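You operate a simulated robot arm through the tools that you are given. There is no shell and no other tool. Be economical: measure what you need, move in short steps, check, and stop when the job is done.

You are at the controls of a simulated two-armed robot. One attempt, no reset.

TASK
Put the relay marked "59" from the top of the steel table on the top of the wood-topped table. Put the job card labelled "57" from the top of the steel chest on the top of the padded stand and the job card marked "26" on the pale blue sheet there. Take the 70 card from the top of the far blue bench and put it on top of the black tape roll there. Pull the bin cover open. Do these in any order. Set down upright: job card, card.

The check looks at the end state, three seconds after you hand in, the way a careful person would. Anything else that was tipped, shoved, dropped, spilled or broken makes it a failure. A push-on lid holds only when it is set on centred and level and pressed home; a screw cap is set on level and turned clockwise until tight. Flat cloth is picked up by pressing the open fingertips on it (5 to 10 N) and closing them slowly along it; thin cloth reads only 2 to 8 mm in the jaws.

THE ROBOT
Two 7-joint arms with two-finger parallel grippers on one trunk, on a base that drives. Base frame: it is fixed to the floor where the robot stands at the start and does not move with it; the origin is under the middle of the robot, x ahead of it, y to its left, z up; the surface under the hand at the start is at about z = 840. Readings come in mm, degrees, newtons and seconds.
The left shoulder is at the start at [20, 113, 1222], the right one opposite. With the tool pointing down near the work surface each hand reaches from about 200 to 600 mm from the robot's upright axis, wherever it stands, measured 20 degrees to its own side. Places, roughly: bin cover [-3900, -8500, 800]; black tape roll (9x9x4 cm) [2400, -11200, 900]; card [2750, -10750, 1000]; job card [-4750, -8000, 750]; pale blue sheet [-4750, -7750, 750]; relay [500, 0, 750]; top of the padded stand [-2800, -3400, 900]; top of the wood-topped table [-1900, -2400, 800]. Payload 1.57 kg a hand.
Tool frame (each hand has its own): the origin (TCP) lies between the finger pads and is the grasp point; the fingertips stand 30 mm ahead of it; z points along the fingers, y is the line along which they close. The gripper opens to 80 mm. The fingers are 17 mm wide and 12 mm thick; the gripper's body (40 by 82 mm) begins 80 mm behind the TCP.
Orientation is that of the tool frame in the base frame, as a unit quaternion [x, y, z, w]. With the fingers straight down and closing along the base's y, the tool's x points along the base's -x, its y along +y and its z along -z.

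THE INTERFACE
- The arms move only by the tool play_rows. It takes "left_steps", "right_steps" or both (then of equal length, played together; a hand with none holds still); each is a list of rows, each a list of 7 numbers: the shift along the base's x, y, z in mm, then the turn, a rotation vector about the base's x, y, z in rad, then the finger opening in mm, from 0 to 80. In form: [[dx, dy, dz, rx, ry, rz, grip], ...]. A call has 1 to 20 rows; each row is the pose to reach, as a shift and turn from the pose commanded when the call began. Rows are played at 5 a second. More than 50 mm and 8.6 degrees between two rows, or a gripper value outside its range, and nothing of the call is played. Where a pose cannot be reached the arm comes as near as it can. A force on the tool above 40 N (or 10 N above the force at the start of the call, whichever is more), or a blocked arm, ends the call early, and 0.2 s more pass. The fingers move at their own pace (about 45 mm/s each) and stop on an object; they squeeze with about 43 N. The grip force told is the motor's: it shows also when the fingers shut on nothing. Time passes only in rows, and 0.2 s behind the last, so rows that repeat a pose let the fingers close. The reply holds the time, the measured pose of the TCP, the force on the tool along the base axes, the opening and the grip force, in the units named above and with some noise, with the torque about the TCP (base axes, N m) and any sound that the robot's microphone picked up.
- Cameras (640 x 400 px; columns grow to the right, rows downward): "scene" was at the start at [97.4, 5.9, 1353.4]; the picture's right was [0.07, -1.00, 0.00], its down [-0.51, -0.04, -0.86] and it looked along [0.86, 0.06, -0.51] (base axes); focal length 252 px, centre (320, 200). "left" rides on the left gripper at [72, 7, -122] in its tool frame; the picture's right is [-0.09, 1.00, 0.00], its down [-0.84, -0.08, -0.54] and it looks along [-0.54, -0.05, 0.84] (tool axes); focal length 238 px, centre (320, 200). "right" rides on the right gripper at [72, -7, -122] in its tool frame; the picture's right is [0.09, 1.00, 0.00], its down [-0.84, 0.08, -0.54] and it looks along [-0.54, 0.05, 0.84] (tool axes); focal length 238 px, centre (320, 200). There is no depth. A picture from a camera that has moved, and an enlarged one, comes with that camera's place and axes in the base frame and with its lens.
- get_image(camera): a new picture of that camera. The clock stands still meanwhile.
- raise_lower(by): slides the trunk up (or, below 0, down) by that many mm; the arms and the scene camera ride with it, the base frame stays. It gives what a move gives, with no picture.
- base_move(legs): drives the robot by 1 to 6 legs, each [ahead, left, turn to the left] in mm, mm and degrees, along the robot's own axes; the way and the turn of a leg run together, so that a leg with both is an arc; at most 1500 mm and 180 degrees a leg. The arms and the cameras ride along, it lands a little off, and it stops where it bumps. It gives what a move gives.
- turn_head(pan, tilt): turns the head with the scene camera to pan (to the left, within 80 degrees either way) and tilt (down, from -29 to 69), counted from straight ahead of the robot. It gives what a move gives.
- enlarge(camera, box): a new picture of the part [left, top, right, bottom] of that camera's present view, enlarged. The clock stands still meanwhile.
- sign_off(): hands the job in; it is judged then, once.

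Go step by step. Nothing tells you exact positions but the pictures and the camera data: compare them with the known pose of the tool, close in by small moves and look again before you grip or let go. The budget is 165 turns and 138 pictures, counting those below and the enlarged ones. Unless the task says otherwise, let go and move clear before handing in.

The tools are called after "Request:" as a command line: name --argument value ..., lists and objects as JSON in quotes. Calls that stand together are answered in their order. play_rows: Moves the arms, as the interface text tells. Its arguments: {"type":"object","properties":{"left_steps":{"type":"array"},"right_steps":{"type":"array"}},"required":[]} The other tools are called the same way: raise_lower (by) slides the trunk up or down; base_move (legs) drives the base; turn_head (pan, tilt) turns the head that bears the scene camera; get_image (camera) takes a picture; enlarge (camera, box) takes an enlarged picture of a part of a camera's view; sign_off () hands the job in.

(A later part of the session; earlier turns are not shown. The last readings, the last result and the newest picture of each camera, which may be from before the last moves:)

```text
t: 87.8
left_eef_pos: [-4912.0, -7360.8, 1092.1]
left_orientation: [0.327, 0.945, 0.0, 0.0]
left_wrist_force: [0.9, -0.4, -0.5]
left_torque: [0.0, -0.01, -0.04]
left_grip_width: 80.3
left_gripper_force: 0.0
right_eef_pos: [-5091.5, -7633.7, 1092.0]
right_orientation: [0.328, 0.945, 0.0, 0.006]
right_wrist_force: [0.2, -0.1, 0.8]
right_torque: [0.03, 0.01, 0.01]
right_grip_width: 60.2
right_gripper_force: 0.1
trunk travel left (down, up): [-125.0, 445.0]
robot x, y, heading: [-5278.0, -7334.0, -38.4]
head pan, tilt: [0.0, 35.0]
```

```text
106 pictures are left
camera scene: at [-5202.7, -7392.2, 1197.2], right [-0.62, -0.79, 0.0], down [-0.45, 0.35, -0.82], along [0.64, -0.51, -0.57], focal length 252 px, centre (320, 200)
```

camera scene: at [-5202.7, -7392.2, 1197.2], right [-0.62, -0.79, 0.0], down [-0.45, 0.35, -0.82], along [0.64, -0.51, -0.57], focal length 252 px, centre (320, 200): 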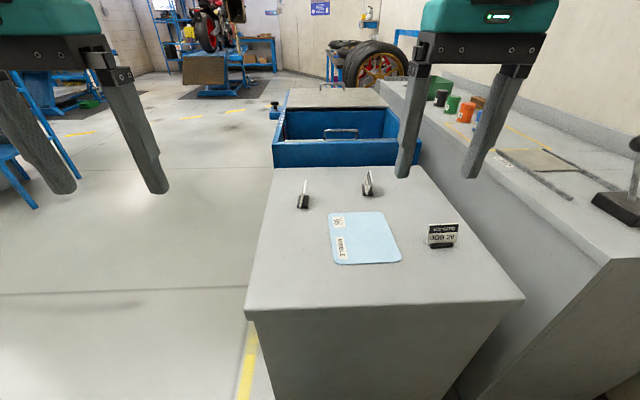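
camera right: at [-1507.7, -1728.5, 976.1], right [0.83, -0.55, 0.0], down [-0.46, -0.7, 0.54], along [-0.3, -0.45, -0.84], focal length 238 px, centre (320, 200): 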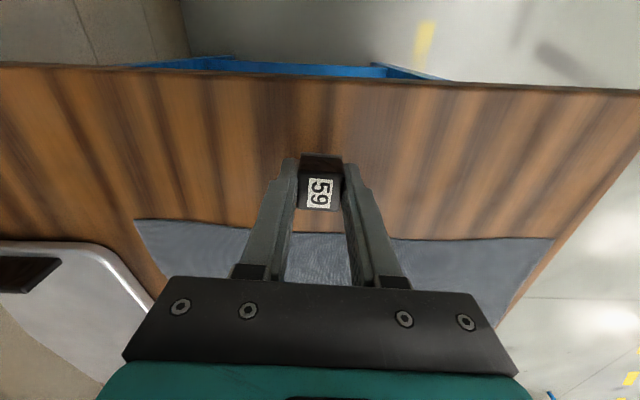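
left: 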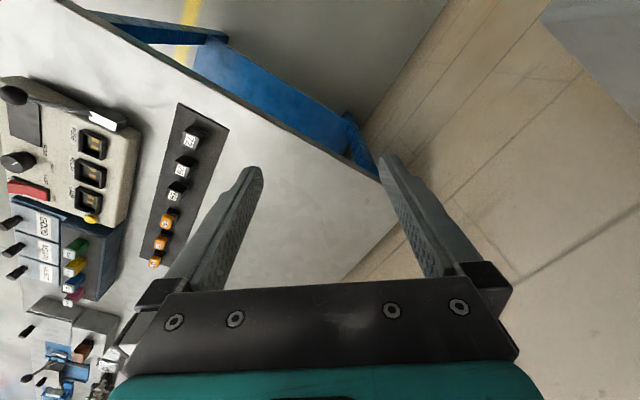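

The third card is indeed JOB 26, standing at about (-5032, -7934) on the chest top (z ≈ 720). I shift the base closer and bring the right hand above it, turned 85° so the fingers close across the card's thickness.

Request:
base_move --legs '[[70, -150, 0]]'

Request:
play_rows --right_steps '[[9, -13, -15, 0, 0, -0.135, 60], [18, -26, -30, 0, 0, -0.27, 60], [27, -39, -45, 0, 0, -0.405, 60], [36, -52, -60, 0, 0, -0.54, 60], [45, -65, -75, 0, 0, -0.675, 60], [54, -78, -90, 0, 0, -0.81, 60], [63, -91, -105, 0, 0, -0.945, 60], [72, -104, -120, 0, 0, -1.08, 60], [81, -117, -135, 0, 0, -1.215, 60], [90, -130, -150, 0, 0, -1.35, 60], [98, -139, -160, 0, 0, -1.48, 60], [98, -139, -160, 0, 0, -1.48, 60]]'

Request:
get_image --camera "scene"

Request:
get_image --camera "right"

```text
t: 89.2
left_eef_pos: [-4949.5, -7521.8, 1091.3]
left_orientation: [0.327, 0.945, 0.001, 0.0]
left_wrist_force: [-0.1, -0.7, -0.1]
left_torque: [0.01, -0.02, 0.0]
left_grip_width: 79.9
left_gripper_force: 0.0
right_eef_pos: [-5127.1, -7794.6, 1091.9]
right_orientation: [0.328, 0.945, 0.0, 0.005]
right_wrist_force: [-0.2, -0.2, -0.2]
right_torque: [-0.01, -0.01, 0.0]
right_grip_width: 59.9
right_gripper_force: 0.1
trunk travel left (down, up): [-125.0, 445.0]
robot x, y, heading: [-5311.8, -7488.9, -37.9]
head pan, tilt: [0.0, 35.0]
```

```text
t: 91.8
left_eef_pos: [-4950.0, -7521.5, 1090.0]
left_orientation: [0.326, 0.945, 0.0, 0.001]
left_wrist_force: [-0.3, 0.4, -0.9]
left_torque: [0.0, 0.01, 0.02]
left_grip_width: 79.8
left_gripper_force: 0.1
right_eef_pos: [-5028.4, -7934.2, 932.0]
right_orientation: [0.879, 0.477, -0.004, 0.004]
right_wrist_force: [0.3, -1.1, -0.7]
right_torque: [0.01, 0.01, -0.03]
right_grip_width: 60.0
right_gripper_force: 0.1
trunk travel left (down, up): [-125.0, 445.0]
robot x, y, heading: [-5314.1, -7490.3, -38.2]
head pan, tilt: [0.0, 35.0]
```

```text
105 pictures are left
camera scene: at [-5239.9, -7552.2, 1197.1], right [-0.62, -0.79, 0.0], down [-0.45, 0.35, -0.82], along [0.64, -0.51, -0.57], focal length 252 px, centre (320, 200)
```

scene: 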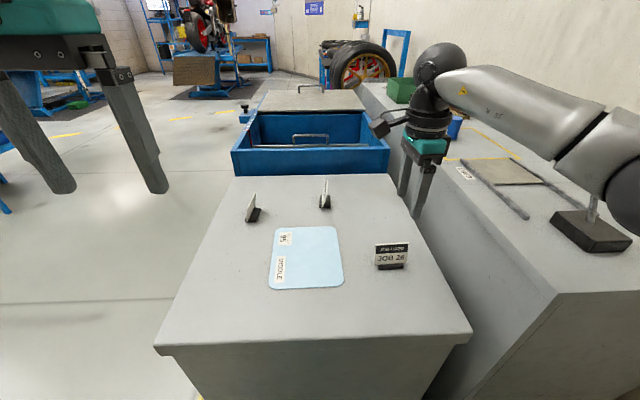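

```text
104 pictures are left
camera right: at [-4995.4, -7868.9, 1053.9], right [0.88, -0.47, 0.0], down [-0.39, -0.74, 0.55], along [-0.26, -0.49, -0.83], focal length 238 px, centre (320, 200)
```

right: 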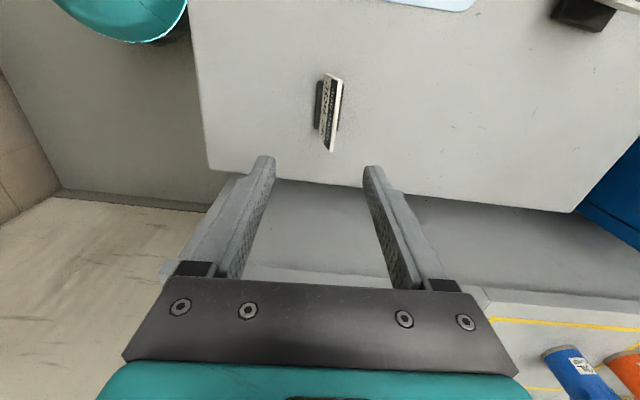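

The hand is over card 26; the cards seem to lean back on their bases. I look closer at the lean.

Request:
enlarge --camera "scene" --box '[230, 170, 430, 290]'

Request:
enlarge --camera "right" --box '[270, 50, 390, 170]'

```text
3.20 times, centred on (330, 230) of scene
camera zoom: at [-5239.9, -7552.2, 1197.1], right [-0.62, -0.79, 0.0], down [-0.45, 0.35, -0.82], along [0.64, -0.51, -0.57], focal length 806 px, centre (288, 104)
```

zoom: 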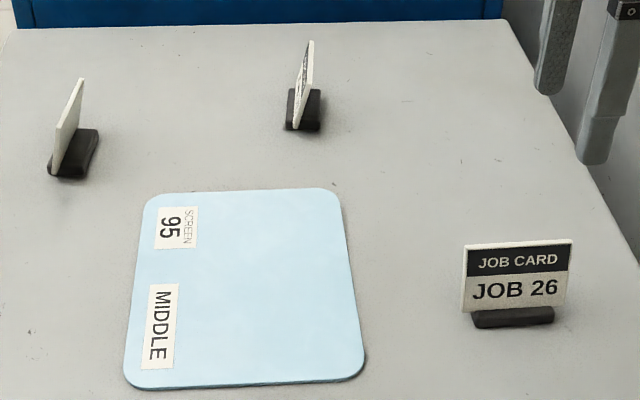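

```text
3.33 times, centred on (330, 110) of right
camera zoom: at [-4995.4, -7868.9, 1053.9], right [0.88, -0.47, 0.0], down [-0.39, -0.74, 0.55], along [-0.26, -0.49, -0.83], focal length 794 px, centre (287, 500)
```

zoom: 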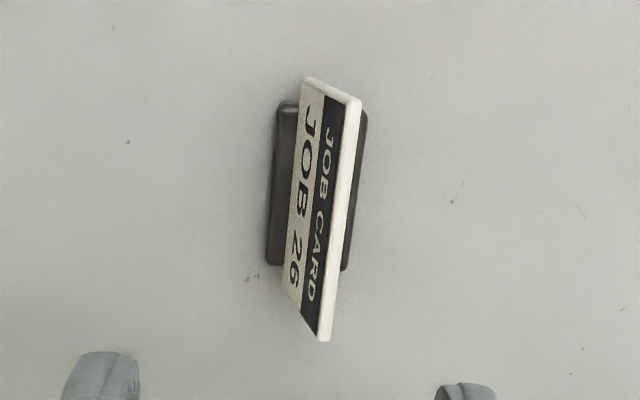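

I tilt the hand about 17° to match the card's lean and approach along the card plane; first to a pre-grasp point, then a look.

Request:
play_rows --right_steps '[[8, -3, -20, 0.054, 0.084, 0.01, 60], [17, -6, -40, 0.109, 0.168, 0.02, 60], [33, -12, -60, 0.163, 0.252, 0.04, 50], [33, -12, -78, 0.163, 0.252, 0.04, 50], [33, -12, -78, 0.163, 0.252, 0.04, 50]]'

Request:
get_image --camera "right"

Request:
get_image --camera "scene"

```text
t: 93.0
left_eef_pos: [-4950.2, -7521.0, 1091.2]
left_orientation: [0.326, 0.945, 0.001, 0.0]
left_wrist_force: [-0.7, 0.4, -0.3]
left_torque: [0.04, -0.02, -0.01]
left_grip_width: 79.8
left_gripper_force: 0.0
right_eef_pos: [-5007.0, -7940.4, 855.5]
right_orientation: [0.859, 0.49, -0.075, -0.128]
right_wrist_force: [-0.3, 0.6, 0.4]
right_torque: [0.04, -0.03, -0.01]
right_grip_width: 50.3
right_gripper_force: 0.0
right hand out of reach, approached as far as the arm can: row 3, 4, 5
trunk travel left (down, up): [-125.0, 445.0]
robot x, y, heading: [-5312.8, -7492.3, -38.1]
head pan, tilt: [0.0, 35.0]
```

```text
101 pictures are left
camera right: at [-4943.7, -7893.8, 974.8], right [0.87, -0.4, -0.29], down [-0.22, -0.84, 0.5], along [-0.45, -0.37, -0.82], focal length 238 px, centre (320, 200)
```

right: 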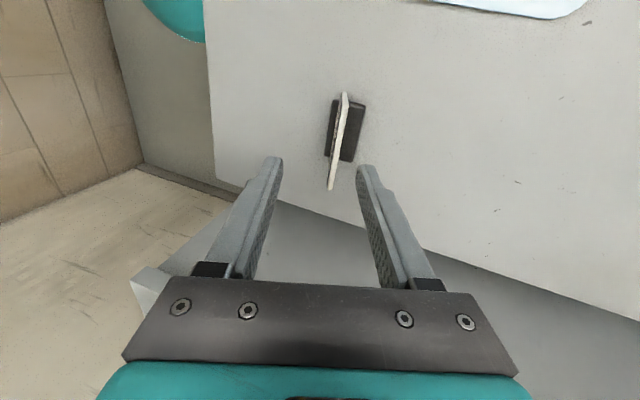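

```text
100 pictures are left
camera scene: at [-5240.2, -7552.6, 1197.1], right [-0.62, -0.79, 0.0], down [-0.45, 0.35, -0.82], along [0.64, -0.51, -0.57], focal length 252 px, centre (320, 200)
```

scene: 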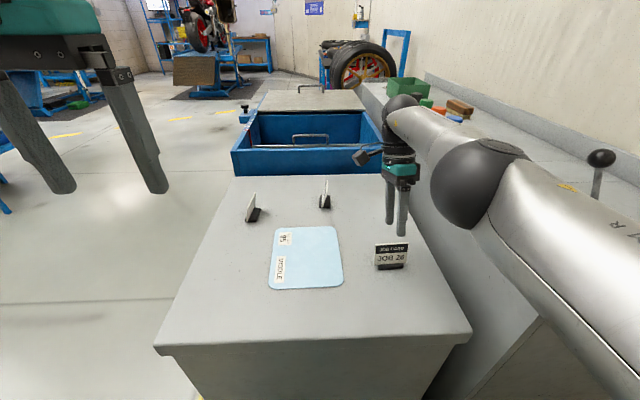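

The arm is near its limit, so I raise the hand, lower the trunk and shift the base a little to the right.

Request:
play_rows --right_steps '[[0, 0, 45, 0, 0, 0, 50], [0, 0, 90, 0, 0, 0, 50], [0, 0, 110, 0, 0, 0, 50]]'

Request:
base_move --legs '[[25, -70, 0]]'

Request:
raise_lower --by -100

Request:
get_image --camera "right"

```text
t: 93.8
left_eef_pos: [-4949.6, -7520.8, 1090.6]
left_orientation: [0.327, 0.945, 0.0, 0.0]
left_wrist_force: [-0.4, 0.1, 0.2]
left_torque: [0.01, 0.0, 0.02]
left_grip_width: 79.9
left_gripper_force: 0.1
right_eef_pos: [-5009.7, -7933.0, 966.3]
right_orientation: [0.859, 0.49, -0.075, -0.128]
right_wrist_force: [-0.7, 0.1, 0.2]
right_torque: [-0.02, -0.03, 0.0]
right_grip_width: 50.2
right_gripper_force: 0.0
right hand out of reach, approached as far as the arm can: row 2, 3
trunk travel left (down, up): [-125.0, 445.0]
robot x, y, heading: [-5311.0, -7493.2, -38.1]
head pan, tilt: [0.0, 35.0]
```

```text
t: 94.9
left_eef_pos: [-4972.7, -7593.2, 1091.0]
left_orientation: [0.326, 0.945, 0.0, 0.0]
left_wrist_force: [-0.2, -0.7, 0.6]
left_torque: [0.02, -0.01, -0.02]
left_grip_width: 80.0
left_gripper_force: 0.1
right_eef_pos: [-5033.6, -8002.8, 966.6]
right_orientation: [0.859, 0.49, -0.074, -0.128]
right_wrist_force: [0.3, 0.9, -0.8]
right_torque: [0.02, -0.01, -0.02]
right_grip_width: 50.1
right_gripper_force: 0.0
trunk travel left (down, up): [-125.0, 445.0]
robot x, y, heading: [-5338.3, -7560.6, -38.4]
head pan, tilt: [0.0, 35.0]
```

```text
t: 96.2
left_eef_pos: [-4972.4, -7591.5, 990.8]
left_orientation: [0.327, 0.945, 0.001, -0.001]
left_wrist_force: [-0.7, 0.1, -0.5]
left_torque: [0.03, -0.01, 0.01]
left_grip_width: 79.8
left_gripper_force: 0.0
right_eef_pos: [-5033.3, -8002.3, 867.2]
right_orientation: [0.859, 0.49, -0.075, -0.128]
right_wrist_force: [0.1, 0.3, -0.4]
right_torque: [-0.01, -0.06, -0.01]
right_grip_width: 49.9
right_gripper_force: 0.1
trunk travel left (down, up): [-25.0, 545.0]
robot x, y, heading: [-5338.2, -7563.6, -37.9]
head pan, tilt: [0.0, 35.0]
```

```text
99 pictures are left
camera right: at [-4972.1, -7956.0, 986.2], right [0.87, -0.41, -0.29], down [-0.23, -0.84, 0.5], along [-0.45, -0.37, -0.82], focal length 238 px, centre (320, 200)
```

right: 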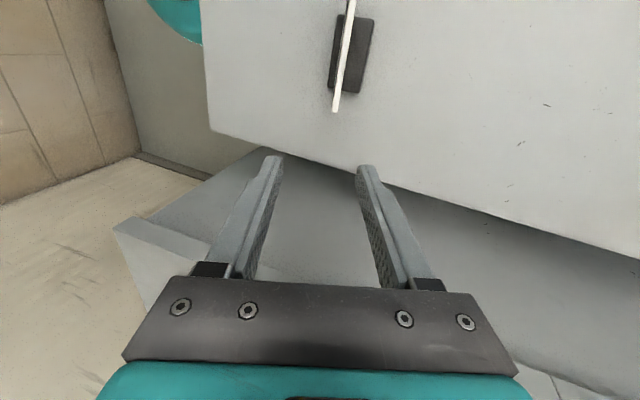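

Request:
play_rows --right_steps '[[12, 20, 0, 0, 0, 0, 50], [24, 40, 0, 0, 0, 0, 50], [36, 59, -10, 0, 0, 0, 50], [36, 59, -22, 0, 0, 0, 50], [36, 59, -22, 0, 0, 0, 50]]'

Request:
get_image --camera "right"

Request:
enlarge --camera "scene" --box '[280, 80, 440, 240]'

```text
t: 97.4
left_eef_pos: [-4973.1, -7591.7, 990.4]
left_orientation: [0.326, 0.945, 0.0, 0.0]
left_wrist_force: [-0.3, -0.3, -0.2]
left_torque: [-0.02, 0.0, 0.0]
left_grip_width: 80.1
left_gripper_force: 0.1
right_eef_pos: [-4996.6, -7944.9, 845.8]
right_orientation: [0.859, 0.49, -0.074, -0.128]
right_wrist_force: [0.3, 0.2, -1.4]
right_torque: [-0.02, 0.04, 0.04]
right_grip_width: 50.0
right_gripper_force: 0.0
trunk travel left (down, up): [-25.0, 545.0]
robot x, y, heading: [-5339.0, -7560.5, -38.2]
head pan, tilt: [0.0, 35.0]
```

```text
98 pictures are left
camera right: at [-4935.7, -7897.4, 963.8], right [0.87, -0.41, -0.29], down [-0.23, -0.84, 0.5], along [-0.45, -0.37, -0.82], focal length 238 px, centre (320, 200)
```

right: 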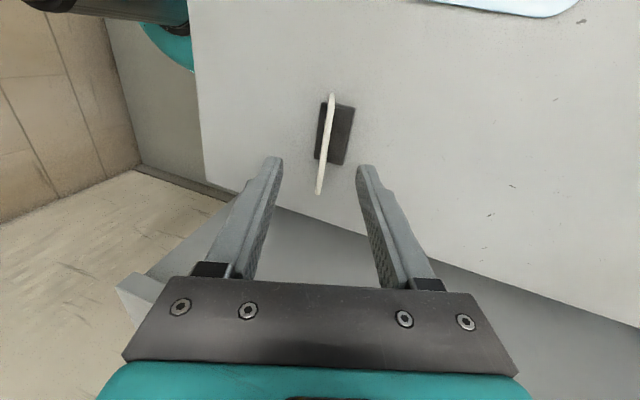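

```text
2.50 times, centred on (360, 160) of scene
camera zoom: at [-5263.0, -7622.1, 1097.1], right [-0.62, -0.79, 0.0], down [-0.45, 0.35, -0.82], along [0.64, -0.51, -0.57], focal length 630 px, centre (220, 300)
```

zoom: 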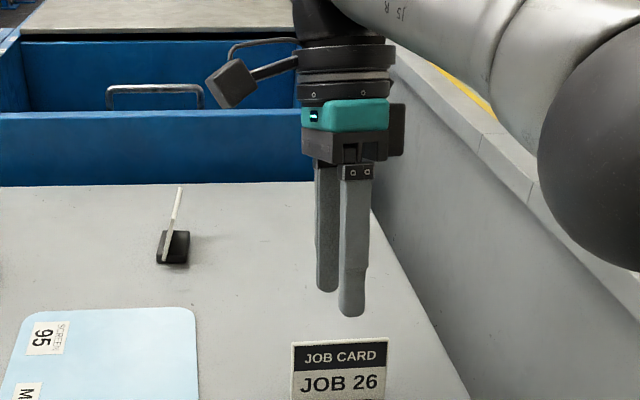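

The card is edge-on and centred between the fingers. I come down along the card plane.

Request:
play_rows --right_steps '[[-3, 2, -22, 0, 0, 0, 50], [-8, 5, -44, 0, 0, 0, 50], [-12, 8, -58, 0, 0, 0, 50], [-15, 9, -66, 0, 0, 0, 50], [-15, 9, -66, 0, 0, 0, 50]]'

Request:
get_image --camera "right"

Request:
enlarge --camera "scene" --box '[280, 120, 440, 240]'

```text
t: 98.6
left_eef_pos: [-4972.4, -7591.0, 991.0]
left_orientation: [0.326, 0.945, -0.001, 0.0]
left_wrist_force: [-0.5, -0.1, 0.7]
left_torque: [-0.02, -0.02, 0.06]
left_grip_width: 80.2
left_gripper_force: 0.1
right_eef_pos: [-5012.7, -7935.9, 779.0]
right_orientation: [0.86, 0.489, -0.074, -0.127]
right_wrist_force: [0.6, -0.9, 0.4]
right_torque: [0.02, 0.02, 0.01]
right_grip_width: 50.1
right_gripper_force: 0.0
trunk travel left (down, up): [-25.0, 545.0]
robot x, y, heading: [-5338.9, -7563.0, -38.2]
head pan, tilt: [0.0, 35.0]
```

```text
96 pictures are left
camera right: at [-4951.1, -7888.5, 897.7], right [0.87, -0.41, -0.29], down [-0.23, -0.84, 0.5], along [-0.45, -0.37, -0.82], focal length 238 px, centre (320, 200)
```

right: 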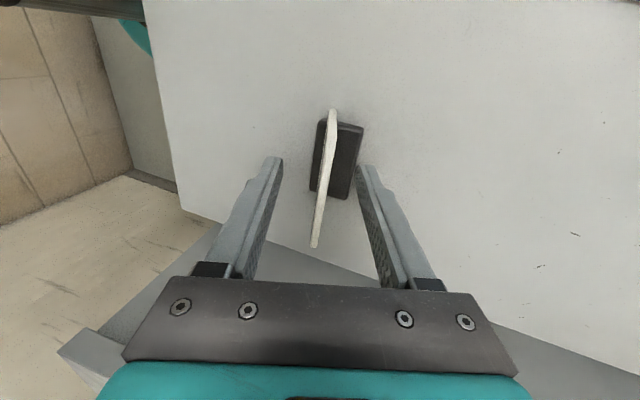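

```text
3.33 times, centred on (360, 180) of scene
camera zoom: at [-5263.0, -7622.0, 1097.1], right [-0.62, -0.79, 0.0], down [-0.45, 0.35, -0.82], along [0.64, -0.51, -0.57], focal length 840 px, centre (187, 267)
```

zoom: 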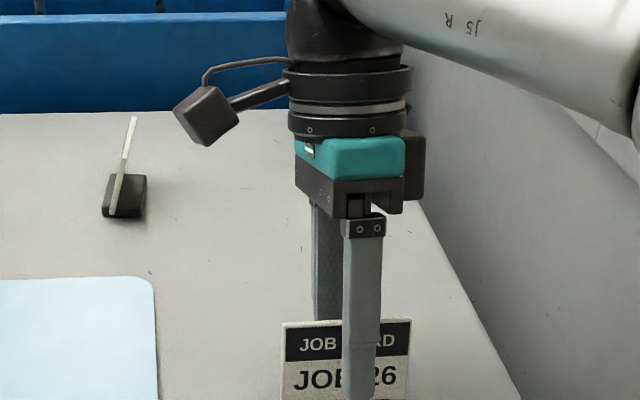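

Request:
play_rows --right_steps '[[0, 0, 0, 0, 0, 0, 35], [0, 0, 0, 0, 0, 0, 20], [0, 0, 0, 0, 0, 0, 8], [0, 0, 0, 0, 0, 0, 0], [0, 0, 0, 0, 0, 0, 0]]'

Request:
get_image --camera "right"

```text
t: 99.8
left_eef_pos: [-4972.9, -7592.0, 990.5]
left_orientation: [0.326, 0.945, 0.001, -0.001]
left_wrist_force: [-0.1, -0.3, -0.3]
left_torque: [0.05, 0.01, 0.01]
left_grip_width: 79.9
left_gripper_force: 0.1
right_eef_pos: [-5012.3, -7936.1, 778.3]
right_orientation: [0.859, 0.49, -0.075, -0.127]
right_wrist_force: [-1.5, -0.3, 0.0]
right_torque: [-0.03, -0.05, 0.0]
right_grip_width: 4.5
right_gripper_force: 24.9
trunk travel left (down, up): [-25.0, 545.0]
robot x, y, heading: [-5336.8, -7558.9, -38.2]
head pan, tilt: [0.0, 35.0]
```

```text
94 pictures are left
camera right: at [-4951.0, -7888.3, 897.8], right [0.87, -0.41, -0.29], down [-0.23, -0.84, 0.5], along [-0.45, -0.37, -0.82], focal length 238 px, centre (320, 200)
```

right: 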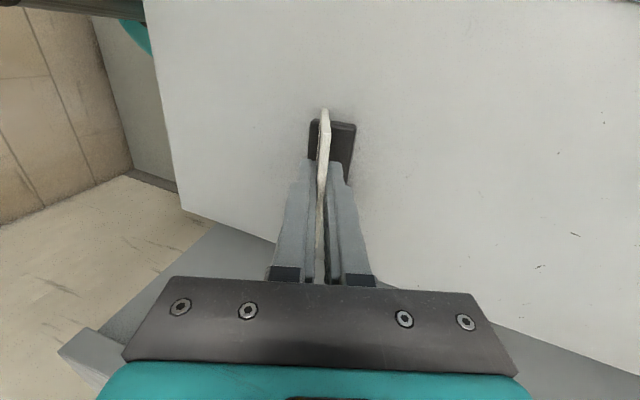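

Card gripped (4.5 mm). I lift it and strafe left toward the blue sheet, whose centre I take to be (-4868, -7801).

Request:
play_rows --right_steps '[[0, 0, 10, 0, 0, 0, 0], [0, 0, 30, 0, 0, 0, 0], [0, 0, 60, 0, 0, 0, 0], [0, 0, 80, 0, 0, 0, 0]]'

Request:
base_move --legs '[[0, 150, 0]]'

Request:
get_image --camera "right"

Request:
get_image --camera "scene"

```text
t: 100.8
left_eef_pos: [-4971.8, -7591.5, 991.3]
left_orientation: [0.326, 0.945, -0.001, -0.001]
left_wrist_force: [-0.6, -0.4, 0.0]
left_torque: [0.01, 0.05, 0.01]
left_grip_width: 80.2
left_gripper_force: 0.1
right_eef_pos: [-5013.5, -7935.2, 860.7]
right_orientation: [0.859, 0.49, -0.075, -0.127]
right_wrist_force: [-0.7, 0.3, -0.1]
right_torque: [0.0, 0.0, -0.03]
right_grip_width: 4.5
right_gripper_force: 25.2
trunk travel left (down, up): [-25.0, 545.0]
robot x, y, heading: [-5335.0, -7562.4, -38.0]
head pan, tilt: [0.0, 35.0]
```

```text
t: 102.2
left_eef_pos: [-4879.9, -7473.1, 990.4]
left_orientation: [0.326, 0.945, 0.0, 0.0]
left_wrist_force: [0.5, 0.7, 1.1]
left_torque: [-0.01, 0.03, 0.0]
left_grip_width: 80.1
left_gripper_force: 0.1
right_eef_pos: [-4919.9, -7817.0, 859.4]
right_orientation: [0.859, 0.49, -0.074, -0.127]
right_wrist_force: [-1.3, 0.0, -0.5]
right_torque: [0.01, 0.02, -0.02]
right_grip_width: 4.3
right_gripper_force: 24.2
trunk travel left (down, up): [-25.0, 545.0]
robot x, y, heading: [-5241.8, -7443.1, -38.2]
head pan, tilt: [0.0, 35.0]
```

```text
93 pictures are left
camera right: at [-4858.2, -7769.7, 978.2], right [0.87, -0.41, -0.29], down [-0.23, -0.84, 0.5], along [-0.45, -0.37, -0.82], focal length 238 px, centre (320, 200)
```

right: 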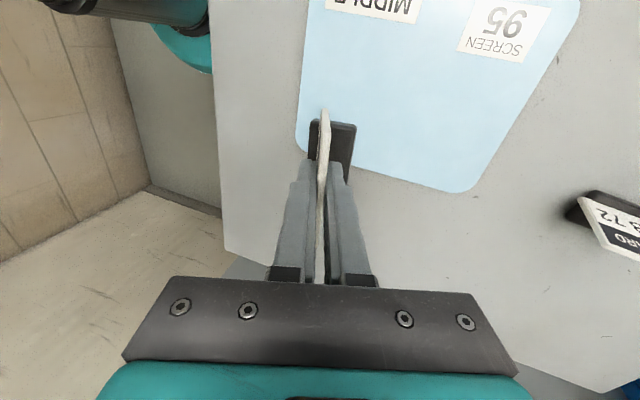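

```text
92 pictures are left
camera scene: at [-5169.8, -7503.6, 1097.1], right [-0.62, -0.79, 0.0], down [-0.45, 0.35, -0.82], along [0.64, -0.51, -0.57], focal length 252 px, centre (320, 200)
```

scene: 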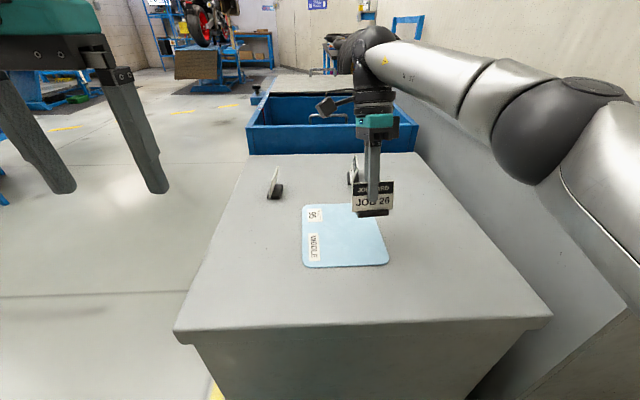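

Request:
play_rows --right_steps '[[26, 8, 0, 0, 0, 0, 0], [52, 16, 0, 0, 0, 0, 0], [52, 16, -30, 0, 0, 0, 0], [52, 16, -60, 0, 0, 0, 0], [52, 16, -72, 0, 0, 0, 0], [52, 16, -72, 0, 0, 0, 0]]'

Request:
get_image --camera "right"

Request:
enlarge --camera "scene" --box '[260, 140, 420, 280]'

```text
t: 103.6
left_eef_pos: [-4879.0, -7472.9, 990.9]
left_orientation: [0.326, 0.945, 0.0, 0.0]
left_wrist_force: [-1.0, -0.2, 1.0]
left_torque: [-0.03, 0.01, 0.0]
left_grip_width: 79.8
left_gripper_force: 0.0
right_eef_pos: [-4880.7, -7796.0, 793.6]
right_orientation: [0.859, 0.49, -0.075, -0.128]
right_wrist_force: [-0.5, 0.2, 0.1]
right_torque: [0.02, 0.0, -0.01]
right_grip_width: 4.5
right_gripper_force: 24.8
right hand out of reach, approached as far as the arm can: row 2, 3, 4, 5, 6
trunk travel left (down, up): [-25.0, 545.0]
robot x, y, heading: [-5245.5, -7441.3, -38.2]
head pan, tilt: [0.0, 35.0]
```

```text
91 pictures are left
camera right: at [-4818.6, -7748.8, 912.8], right [0.87, -0.41, -0.29], down [-0.23, -0.84, 0.5], along [-0.45, -0.37, -0.82], focal length 238 px, centre (320, 200)
```

right: 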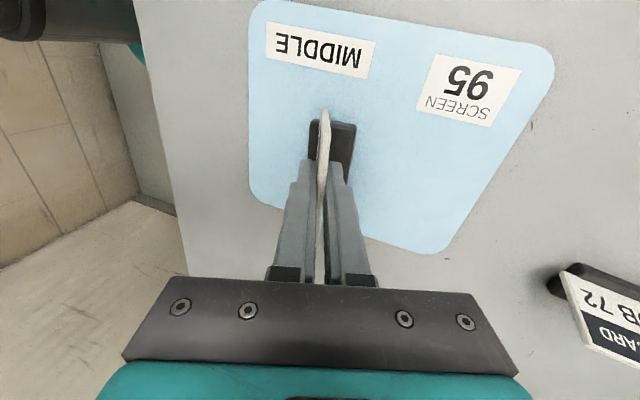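

```text
2.86 times, centred on (340, 210) of scene
camera zoom: at [-5169.9, -7503.7, 1097.1], right [-0.62, -0.79, 0.0], down [-0.45, 0.35, -0.82], along [0.64, -0.51, -0.57], focal length 720 px, centre (263, 171)
```

zoom: 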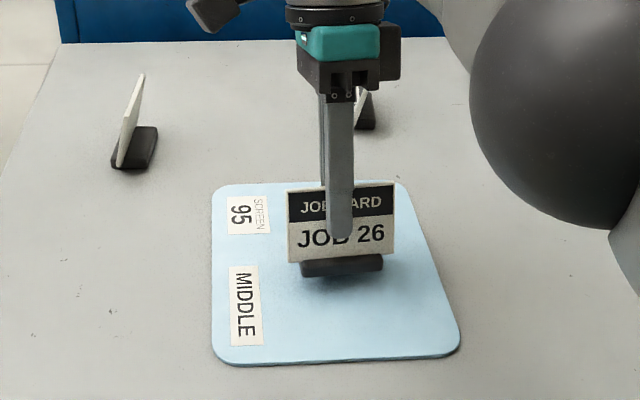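

The card is over the sheet, well inside its edges. I pull slightly back within reach and lower until it touches.

Request:
play_rows --right_steps '[[-16, 8, 3, 0, 0, 0, 0], [-18, 9, 0, 0, 0, 0, 0], [-18, 9, -3, 0, 0, 0, 0], [-18, 9, -6, 0, 0, 0, 0], [-18, 9, -8, 0, 0, 0, 0]]'

Request:
enlarge --camera "scene" --box '[260, 140, 420, 280]'

```text
t: 104.8
left_eef_pos: [-4880.2, -7473.5, 990.2]
left_orientation: [0.327, 0.945, 0.0, 0.0]
left_wrist_force: [0.1, 0.1, -0.6]
left_torque: [-0.02, 0.02, 0.0]
left_grip_width: 79.9
left_gripper_force: 0.0
right_eef_pos: [-4897.9, -7787.1, 785.0]
right_orientation: [0.859, 0.49, -0.075, -0.128]
right_wrist_force: [0.2, 0.3, -0.8]
right_torque: [0.0, 0.0, -0.01]
right_grip_width: 4.5
right_gripper_force: 25.5
trunk travel left (down, up): [-25.0, 545.0]
robot x, y, heading: [-5241.7, -7444.3, -38.3]
head pan, tilt: [0.0, 35.0]
```

```text
2.86 times, centred on (340, 210) of scene
camera zoom: at [-5169.9, -7503.8, 1097.1], right [-0.62, -0.79, 0.0], down [-0.45, 0.35, -0.82], along [0.64, -0.51, -0.57], focal length 720 px, centre (263, 171)
```

zoom: 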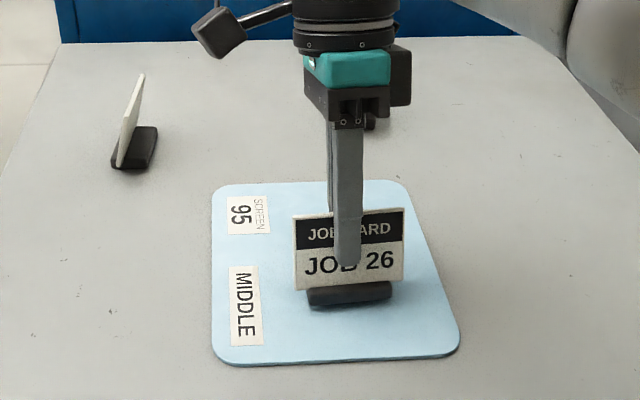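

Request:
play_rows --right_steps '[[0, 0, -2, 0, 0, 0, 0], [0, 0, -4, 0, 0, 0, 0], [0, 0, -5, 0, 0, 0, 0], [0, 0, -6, 0, 0, 0, 0], [0, 0, -6, 0, 0, 0, 0]]'

Request:
enlarge --camera "scene" --box '[290, 170, 410, 270]'

```text
t: 106.0
left_eef_pos: [-4880.1, -7472.2, 990.8]
left_orientation: [0.327, 0.945, -0.001, 0.001]
left_wrist_force: [0.2, -0.1, -0.6]
left_torque: [0.02, 0.05, 0.0]
left_grip_width: 80.2
left_gripper_force: 0.0
right_eef_pos: [-4897.4, -7786.5, 782.5]
right_orientation: [0.859, 0.49, -0.074, -0.126]
right_wrist_force: [0.1, -0.3, 18.0]
right_torque: [-0.16, -0.15, -0.04]
right_grip_width: 4.7
right_gripper_force: 24.6
trunk travel left (down, up): [-25.0, 545.0]
robot x, y, heading: [-5241.6, -7444.3, -38.1]
head pan, tilt: [0.0, 35.0]
```

```text
4.00 times, centred on (350, 220) of scene
camera zoom: at [-5170.7, -7503.0, 1097.3], right [-0.62, -0.79, 0.0], down [-0.45, 0.35, -0.82], along [0.64, -0.51, -0.57], focal length 1008 px, centre (200, 120)
```

zoom: 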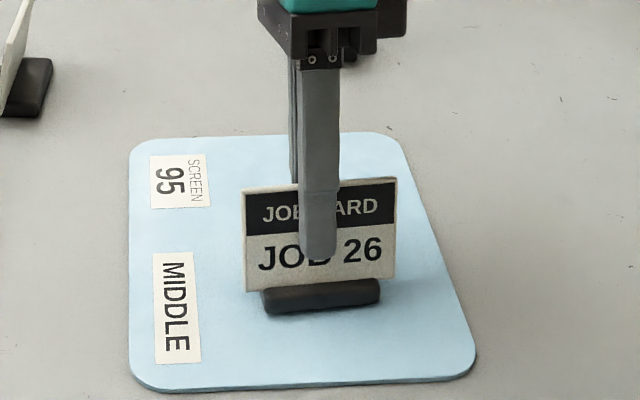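

Contact with the sheet. I ease the push, open, and withdraw along the card plane.

Request:
play_rows --right_steps '[[0, 0, 2, 0, 0, 0, 0], [0, 0, 2, 0, 0, 0, 12], [0, 0, 2, 0, 0, 0, 30], [0, 0, 2, 0, 0, 0, 40], [5, -3, 20, 0, 0, 0, 40], [12, -7, 48, 0, 0, 0, 40], [20, -12, 90, 0, 0, 0, 40], [20, -12, 130, 0, 0, 0, 40]]'

Request:
get_image --camera "scene"

```text
t: 107.8
left_eef_pos: [-4881.3, -7474.0, 992.5]
left_orientation: [0.327, 0.945, 0.0, 0.0]
left_wrist_force: [-1.0, -0.9, 0.3]
left_torque: [0.0, 0.02, 0.01]
left_grip_width: 80.2
left_gripper_force: 0.0
right_eef_pos: [-4894.6, -7781.9, 909.6]
right_orientation: [0.859, 0.49, -0.074, -0.127]
right_wrist_force: [0.5, 0.6, -1.2]
right_torque: [0.04, 0.01, -0.01]
right_grip_width: 40.1
right_gripper_force: 0.1
right hand out of reach, approached as far as the arm can: row 7, 8
trunk travel left (down, up): [-25.0, 545.0]
robot x, y, heading: [-5242.8, -7441.1, -38.1]
head pan, tilt: [0.0, 35.0]
```

```text
87 pictures are left
camera scene: at [-5170.6, -7503.8, 1097.2], right [-0.62, -0.79, 0.0], down [-0.45, 0.35, -0.82], along [0.64, -0.51, -0.57], focal length 252 px, centre (320, 200)
```

scene: 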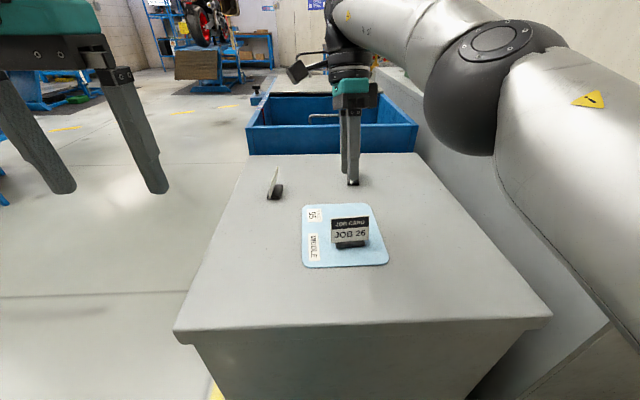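

Card 26 stands on the sheet. Now I look at the bin and its cover.

Request:
play_rows --right_steps '[[-20, 20, 40, 0, 0, 0.1, 40], [-50, 40, 70, 0, 0, 0.2, 40], [-80, 50, 100, 0, 0, 0.3, 40], [-110, 60, 110, 0, 0, 0.4, 40], [-140, 60, 120, 0, 0, 0.5, 40], [-160, 60, 120, 0, 0, 0.6, 40], [-180, 60, 120, 0, 0, 0.7, 40]]'

Request:
turn_head --pan 0 --tilt 15

Request:
get_image --camera "scene"

Request:
enlarge --camera "scene" --box '[220, 120, 440, 270]'

```text
t: 109.4
left_eef_pos: [-4879.5, -7473.0, 991.0]
left_orientation: [0.327, 0.945, 0.0, 0.0]
left_wrist_force: [-0.3, 0.2, -0.5]
left_torque: [0.0, 0.01, -0.06]
left_grip_width: 80.0
left_gripper_force: 0.0
right_eef_pos: [-5075.2, -7722.8, 1027.5]
right_orientation: [0.639, 0.755, -0.115, -0.093]
right_wrist_force: [-0.6, -0.3, -0.1]
right_torque: [-0.02, 0.01, 0.04]
right_grip_width: 40.1
right_gripper_force: 0.0
trunk travel left (down, up): [-25.0, 545.0]
robot x, y, heading: [-5241.5, -7444.0, -38.0]
head pan, tilt: [0.0, 35.0]
```

```text
t: 110.2
left_eef_pos: [-4879.4, -7472.5, 991.6]
left_orientation: [0.326, 0.945, 0.0, 0.0]
left_wrist_force: [0.3, -0.1, 0.2]
left_torque: [0.02, -0.03, -0.01]
left_grip_width: 79.9
left_gripper_force: 0.0
right_eef_pos: [-5075.0, -7723.9, 1028.1]
right_orientation: [0.64, 0.754, -0.114, -0.094]
right_wrist_force: [-0.1, 0.2, -0.1]
right_torque: [-0.01, 0.0, 0.0]
right_grip_width: 40.1
right_gripper_force: 0.1
trunk travel left (down, up): [-25.0, 545.0]
robot x, y, heading: [-5246.7, -7443.8, -38.0]
head pan, tilt: [0.0, 15.0]
```

```text
86 pictures are left
camera scene: at [-5165.7, -7507.0, 1129.0], right [-0.62, -0.79, 0.0], down [-0.2, 0.16, -0.97], along [0.76, -0.6, -0.26], focal length 252 px, centre (320, 200)
```

scene: 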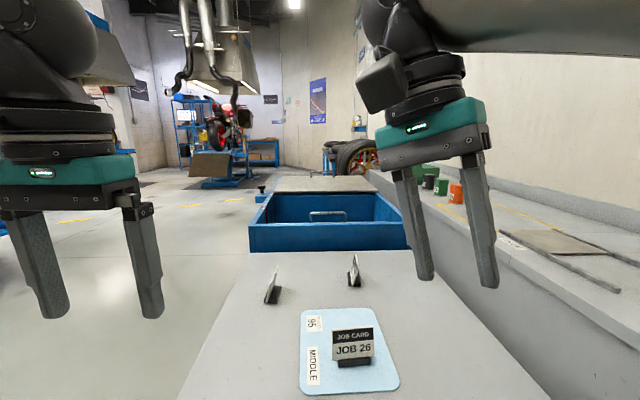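

```text
2.67 times, centred on (330, 195) of scene
camera zoom: at [-5165.7, -7507.0, 1129.0], right [-0.62, -0.79, 0.0], down [-0.2, 0.16, -0.97], along [0.76, -0.6, -0.26], focal length 672 px, centre (293, 213)
```

zoom: 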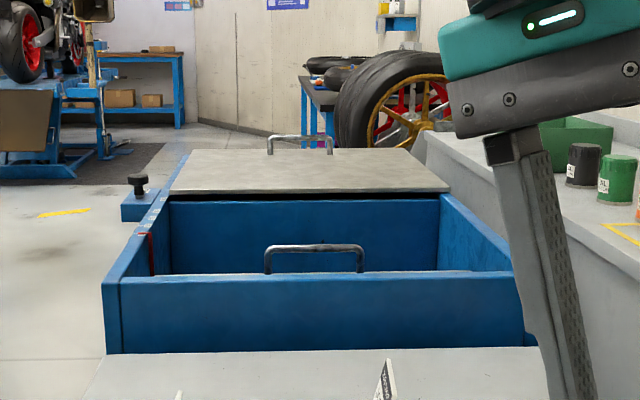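

The bin has a grey sheet cover with a handle and an open part with another handle. I drive round to the bin's front to understand it.

Request:
base_move --legs '[[0, 800, 0], [0, 0, -91], [0, 1300, 0]]'

Request:
turn_head --pan 0 --tilt 30

Request:
get_image --camera "scene"

```text
t: 124.6
left_eef_pos: [-3781.2, -8024.2, 990.3]
left_orientation: [0.905, 0.425, 0.0, 0.0]
left_wrist_force: [0.2, 0.2, -0.6]
left_torque: [0.03, 0.04, -0.04]
left_grip_width: 79.9
left_gripper_force: 0.0
right_eef_pos: [-4026.1, -7823.3, 1028.3]
right_orientation: [0.987, 0.068, -0.012, -0.148]
right_wrist_force: [0.0, 0.1, -0.7]
right_torque: [-0.02, 0.0, 0.0]
right_grip_width: 40.0
right_gripper_force: 0.1
trunk travel left (down, up): [-25.0, 545.0]
robot x, y, heading: [-3739.7, -7659.5, -129.8]
head pan, tilt: [0.0, 15.0]
```

```text
t: 125.3
left_eef_pos: [-3781.3, -8024.0, 990.8]
left_orientation: [0.905, 0.425, -0.001, 0.001]
left_wrist_force: [-0.2, 0.2, 0.2]
left_torque: [0.02, 0.0, 0.03]
left_grip_width: 80.1
left_gripper_force: 0.0
right_eef_pos: [-4027.9, -7824.2, 1028.2]
right_orientation: [0.987, 0.068, -0.012, -0.147]
right_wrist_force: [0.4, -0.9, -1.0]
right_torque: [0.0, -0.01, -0.03]
right_grip_width: 39.8
right_gripper_force: 0.1
trunk travel left (down, up): [-25.0, 545.0]
robot x, y, heading: [-3741.5, -7660.6, -129.8]
head pan, tilt: [0.0, 30.0]
```

```text
84 pictures are left
camera scene: at [-3808.1, -7738.1, 1104.9], right [-0.77, 0.64, 0.0], down [0.32, 0.38, -0.87], along [-0.55, -0.67, -0.5], focal length 252 px, centre (320, 200)
```

scene: 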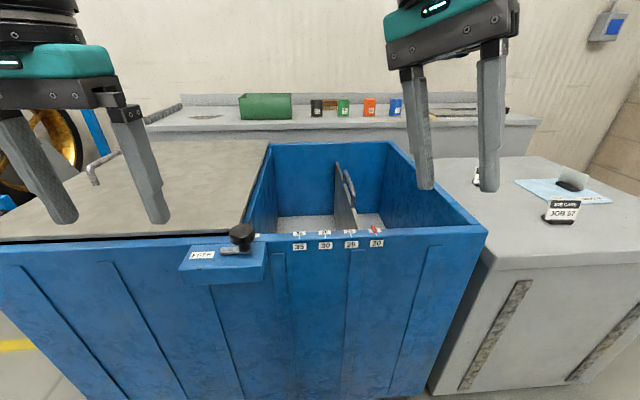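

Request:
enlarge --camera "scene" --box '[170, 200, 290, 290]'

Request:
enlarge --camera "scene" --box '[240, 130, 500, 270]'

Request:
turn_head --pan 45 --tilt 35

Request:
get_image --camera "scene"

```text
4.44 times, centred on (230, 245) of scene
camera zoom: at [-3808.1, -7738.1, 1104.9], right [-0.77, 0.64, 0.0], down [0.32, 0.38, -0.87], along [-0.55, -0.67, -0.5], focal length 1120 px, centre (720, 0)
```

zoom: 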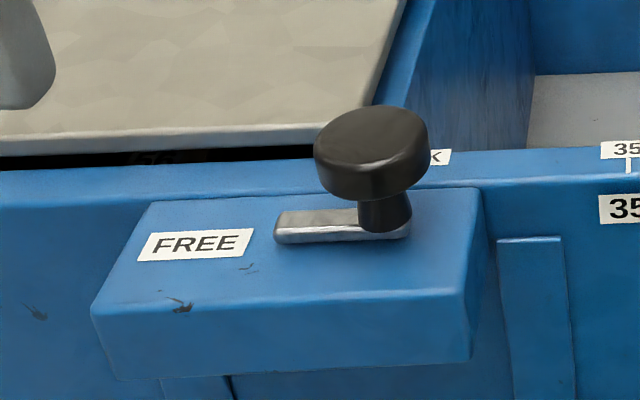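

```text
2.46 times, centred on (370, 200) of scene
camera zoom: at [-3808.1, -7738.1, 1104.9], right [-0.77, 0.64, 0.0], down [0.32, 0.38, -0.87], along [-0.55, -0.67, -0.5], focal length 620 px, centre (197, 200)
```

zoom: 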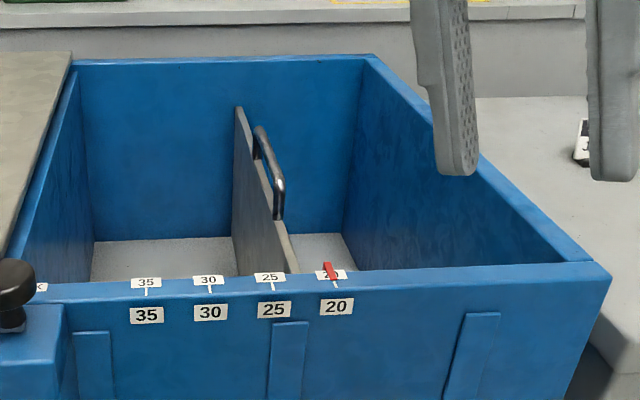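

```text
t: 126.5
left_eef_pos: [-3782.1, -8023.9, 991.5]
left_orientation: [0.905, 0.426, 0.0, 0.0]
left_wrist_force: [0.7, -0.6, 0.4]
left_torque: [-0.03, 0.02, 0.02]
left_grip_width: 80.4
left_gripper_force: 0.0
right_eef_pos: [-4027.0, -7822.7, 1027.6]
right_orientation: [0.987, 0.068, -0.011, -0.147]
right_wrist_force: [0.7, 0.2, 0.4]
right_torque: [0.0, -0.03, -0.02]
right_grip_width: 40.0
right_gripper_force: 0.0
trunk travel left (down, up): [-25.0, 545.0]
robot x, y, heading: [-3743.1, -7658.1, -129.8]
head pan, tilt: [45.0, 35.0]
```

```text
81 pictures are left
camera scene: at [-3742.3, -7756.3, 1097.1], right [-1.0, -0.09, 0.0], down [-0.05, 0.57, -0.82], along [0.07, -0.82, -0.57], focal length 252 px, centre (320, 200)
```

scene: 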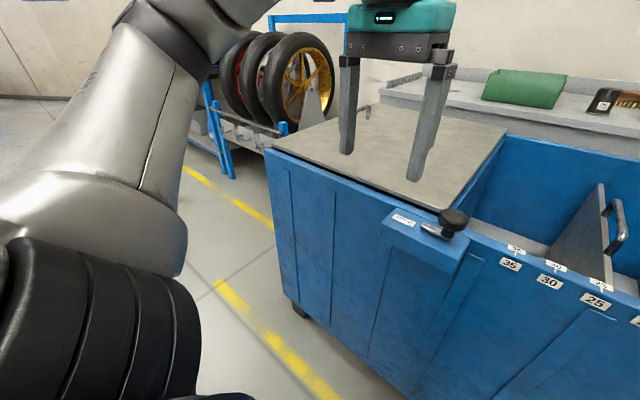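

The cover has a latch knob: it stands at LOCK (right) and the label FREE is at the left, so it must be slid left first. Knob head is at about (-3912, -8057, 865); I bring the left hand over it.

Request:
play_rows --left_steps '[[-40, -10, -15, 0, 0, 0, 80], [-80, -20, -30, 0, 0, 0, 80], [-120, -30, -45, 0, 0, 0, 80], [-130, -33, -61, 0, 0, 0, 80], [-130, -33, -61, 0, 0, 0, 80]]'

Request:
turn_head --pan 10 --tilt 40

Request:
get_image --camera "left"

Request:
get_image --camera "scene"

```text
t: 127.7
left_eef_pos: [-3911.8, -8058.5, 930.1]
left_orientation: [0.905, 0.425, 0.0, 0.001]
left_wrist_force: [-0.5, -0.8, -0.5]
left_torque: [-0.02, -0.01, 0.02]
left_grip_width: 80.1
left_gripper_force: 0.0
right_eef_pos: [-4025.7, -7822.8, 1028.2]
right_orientation: [0.987, 0.068, -0.012, -0.147]
right_wrist_force: [0.3, -0.1, -0.4]
right_torque: [-0.01, 0.01, -0.04]
right_grip_width: 40.3
right_gripper_force: 0.2
trunk travel left (down, up): [-25.0, 545.0]
robot x, y, heading: [-3746.0, -7661.2, -129.7]
head pan, tilt: [45.0, 35.0]
```

```text
t: 128.7
left_eef_pos: [-3912.0, -8059.2, 931.2]
left_orientation: [0.905, 0.425, 0.0, 0.0]
left_wrist_force: [-0.2, -0.6, 0.1]
left_torque: [0.01, 0.0, -0.02]
left_grip_width: 79.9
left_gripper_force: 0.0
right_eef_pos: [-4026.8, -7822.9, 1027.6]
right_orientation: [0.987, 0.068, -0.011, -0.148]
right_wrist_force: [0.4, 0.3, 0.1]
right_torque: [-0.01, 0.0, -0.02]
right_grip_width: 40.1
right_gripper_force: 0.0
trunk travel left (down, up): [-25.0, 545.0]
robot x, y, heading: [-3740.2, -7661.1, -129.6]
head pan, tilt: [10.0, 40.0]
```

```text
80 pictures are left
camera left: at [-3861.0, -8006.3, 1052.1], right [0.71, -0.71, 0.0], down [-0.59, -0.59, 0.54], along [-0.38, -0.38, -0.84], focal length 238 px, centre (320, 200)
```

left: 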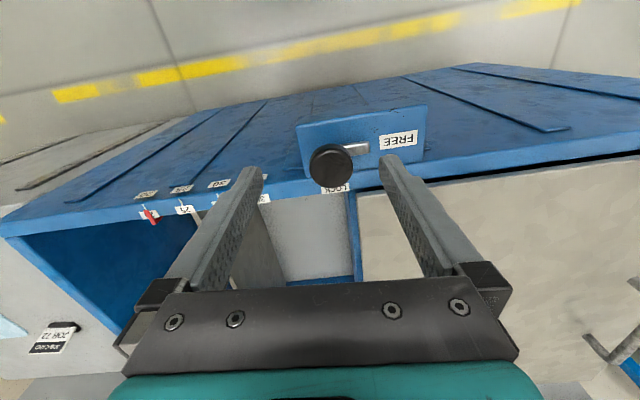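

```text
79 pictures are left
camera scene: at [-3792.4, -7742.4, 1089.5], right [-0.87, 0.5, 0.0], down [0.32, 0.56, -0.77], along [-0.38, -0.67, -0.64], focal length 252 px, centre (320, 200)
```

scene: 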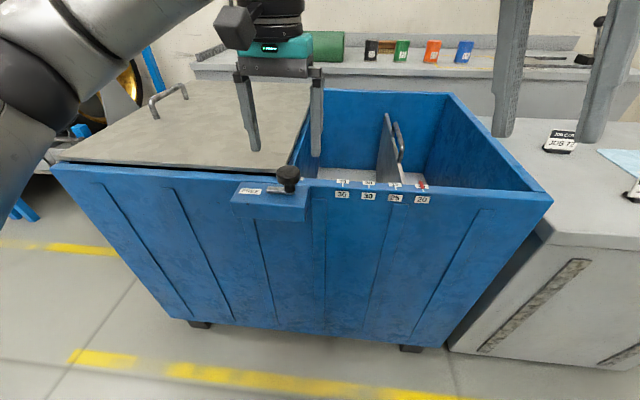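

Request:
play_rows --left_steps '[[-5, -16, -20, 0, 0, 0, 80], [-5, -16, -40, 0, 0, 0, 80], [-5, -16, -55, 0, 0, 0, 80], [-5, -16, -55, 0, 0, 0, 80]]'

Request:
get_image --camera "left"

Request:
enlarge --camera "scene" --box '[210, 100, 370, 240]'

```text
t: 129.7
left_eef_pos: [-3916.3, -8073.7, 874.6]
left_orientation: [0.905, 0.425, -0.001, -0.001]
left_wrist_force: [-0.1, 0.1, -0.2]
left_torque: [-0.01, -0.02, 0.02]
left_grip_width: 79.8
left_gripper_force: 0.0
right_eef_pos: [-4026.2, -7822.1, 1028.0]
right_orientation: [0.987, 0.068, -0.011, -0.148]
right_wrist_force: [0.2, -0.4, -0.5]
right_torque: [0.03, 0.0, 0.01]
right_grip_width: 40.1
right_gripper_force: 0.0
trunk travel left (down, up): [-25.0, 545.0]
robot x, y, heading: [-3746.5, -7665.3, -129.7]
head pan, tilt: [10.0, 40.0]
```

```text
78 pictures are left
camera left: at [-3866.3, -8022.0, 996.9], right [0.71, -0.71, 0.0], down [-0.59, -0.59, 0.54], along [-0.38, -0.38, -0.84], focal length 238 px, centre (320, 200)
```

left: 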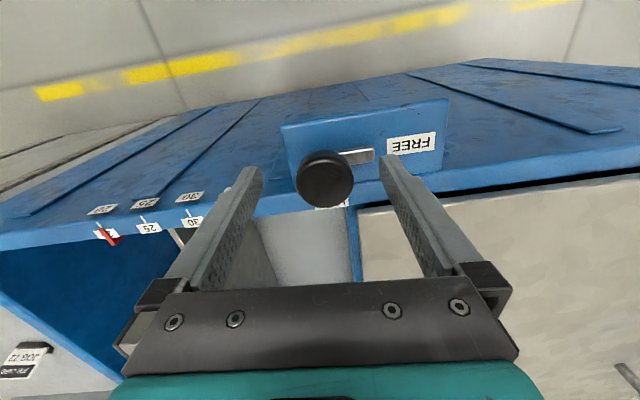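

```text
2.86 times, centred on (290, 170) of scene
camera zoom: at [-3792.5, -7742.4, 1089.5], right [-0.87, 0.5, 0.0], down [0.32, 0.56, -0.77], along [-0.38, -0.67, -0.64], focal length 720 px, centre (406, 286)
```

zoom: 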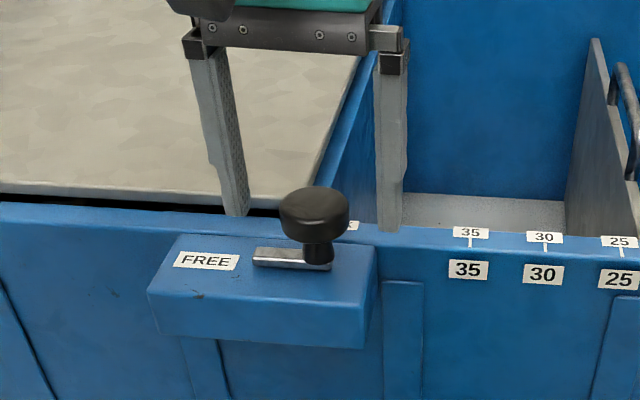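

The knob head sits between the fingers. I lower slightly and close on it.

Request:
play_rows --left_steps '[[-1, -1, -6, 0, 0, 0, 65], [-1, -1, -6, 0, 0, 0, 50], [-1, -1, -6, 0, 0, 0, 40], [-1, -1, -6, 0, 0, 0, 30], [-1, -1, -6, 0, 0, 0, 30]]'

Request:
enlarge --camera "scene" --box '[210, 100, 370, 240]'

```text
t: 130.9
left_eef_pos: [-3915.6, -8075.9, 869.1]
left_orientation: [0.904, 0.427, 0.001, 0.001]
left_wrist_force: [9.6, -9.7, 3.4]
left_torque: [-0.33, -0.42, 0.13]
left_grip_width: 41.0
left_gripper_force: 28.5
right_eef_pos: [-4025.3, -7822.6, 1028.1]
right_orientation: [0.987, 0.068, -0.013, -0.148]
right_wrist_force: [-0.5, -0.2, 0.4]
right_torque: [-0.02, 0.0, -0.01]
right_grip_width: 39.9
right_gripper_force: 0.1
trunk travel left (down, up): [-25.0, 545.0]
robot x, y, heading: [-3743.9, -7661.2, -129.6]
head pan, tilt: [10.0, 40.0]
```

```text
2.86 times, centred on (290, 170) of scene
camera zoom: at [-3791.5, -7743.1, 1089.5], right [-0.87, 0.5, 0.0], down [0.32, 0.56, -0.77], along [-0.38, -0.66, -0.64], focal length 720 px, centre (406, 286)
```

zoom: 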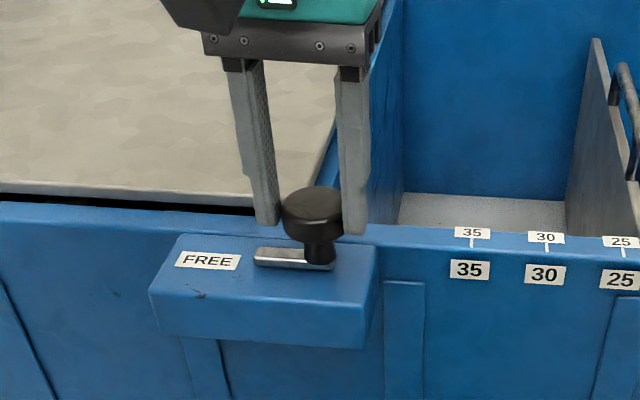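

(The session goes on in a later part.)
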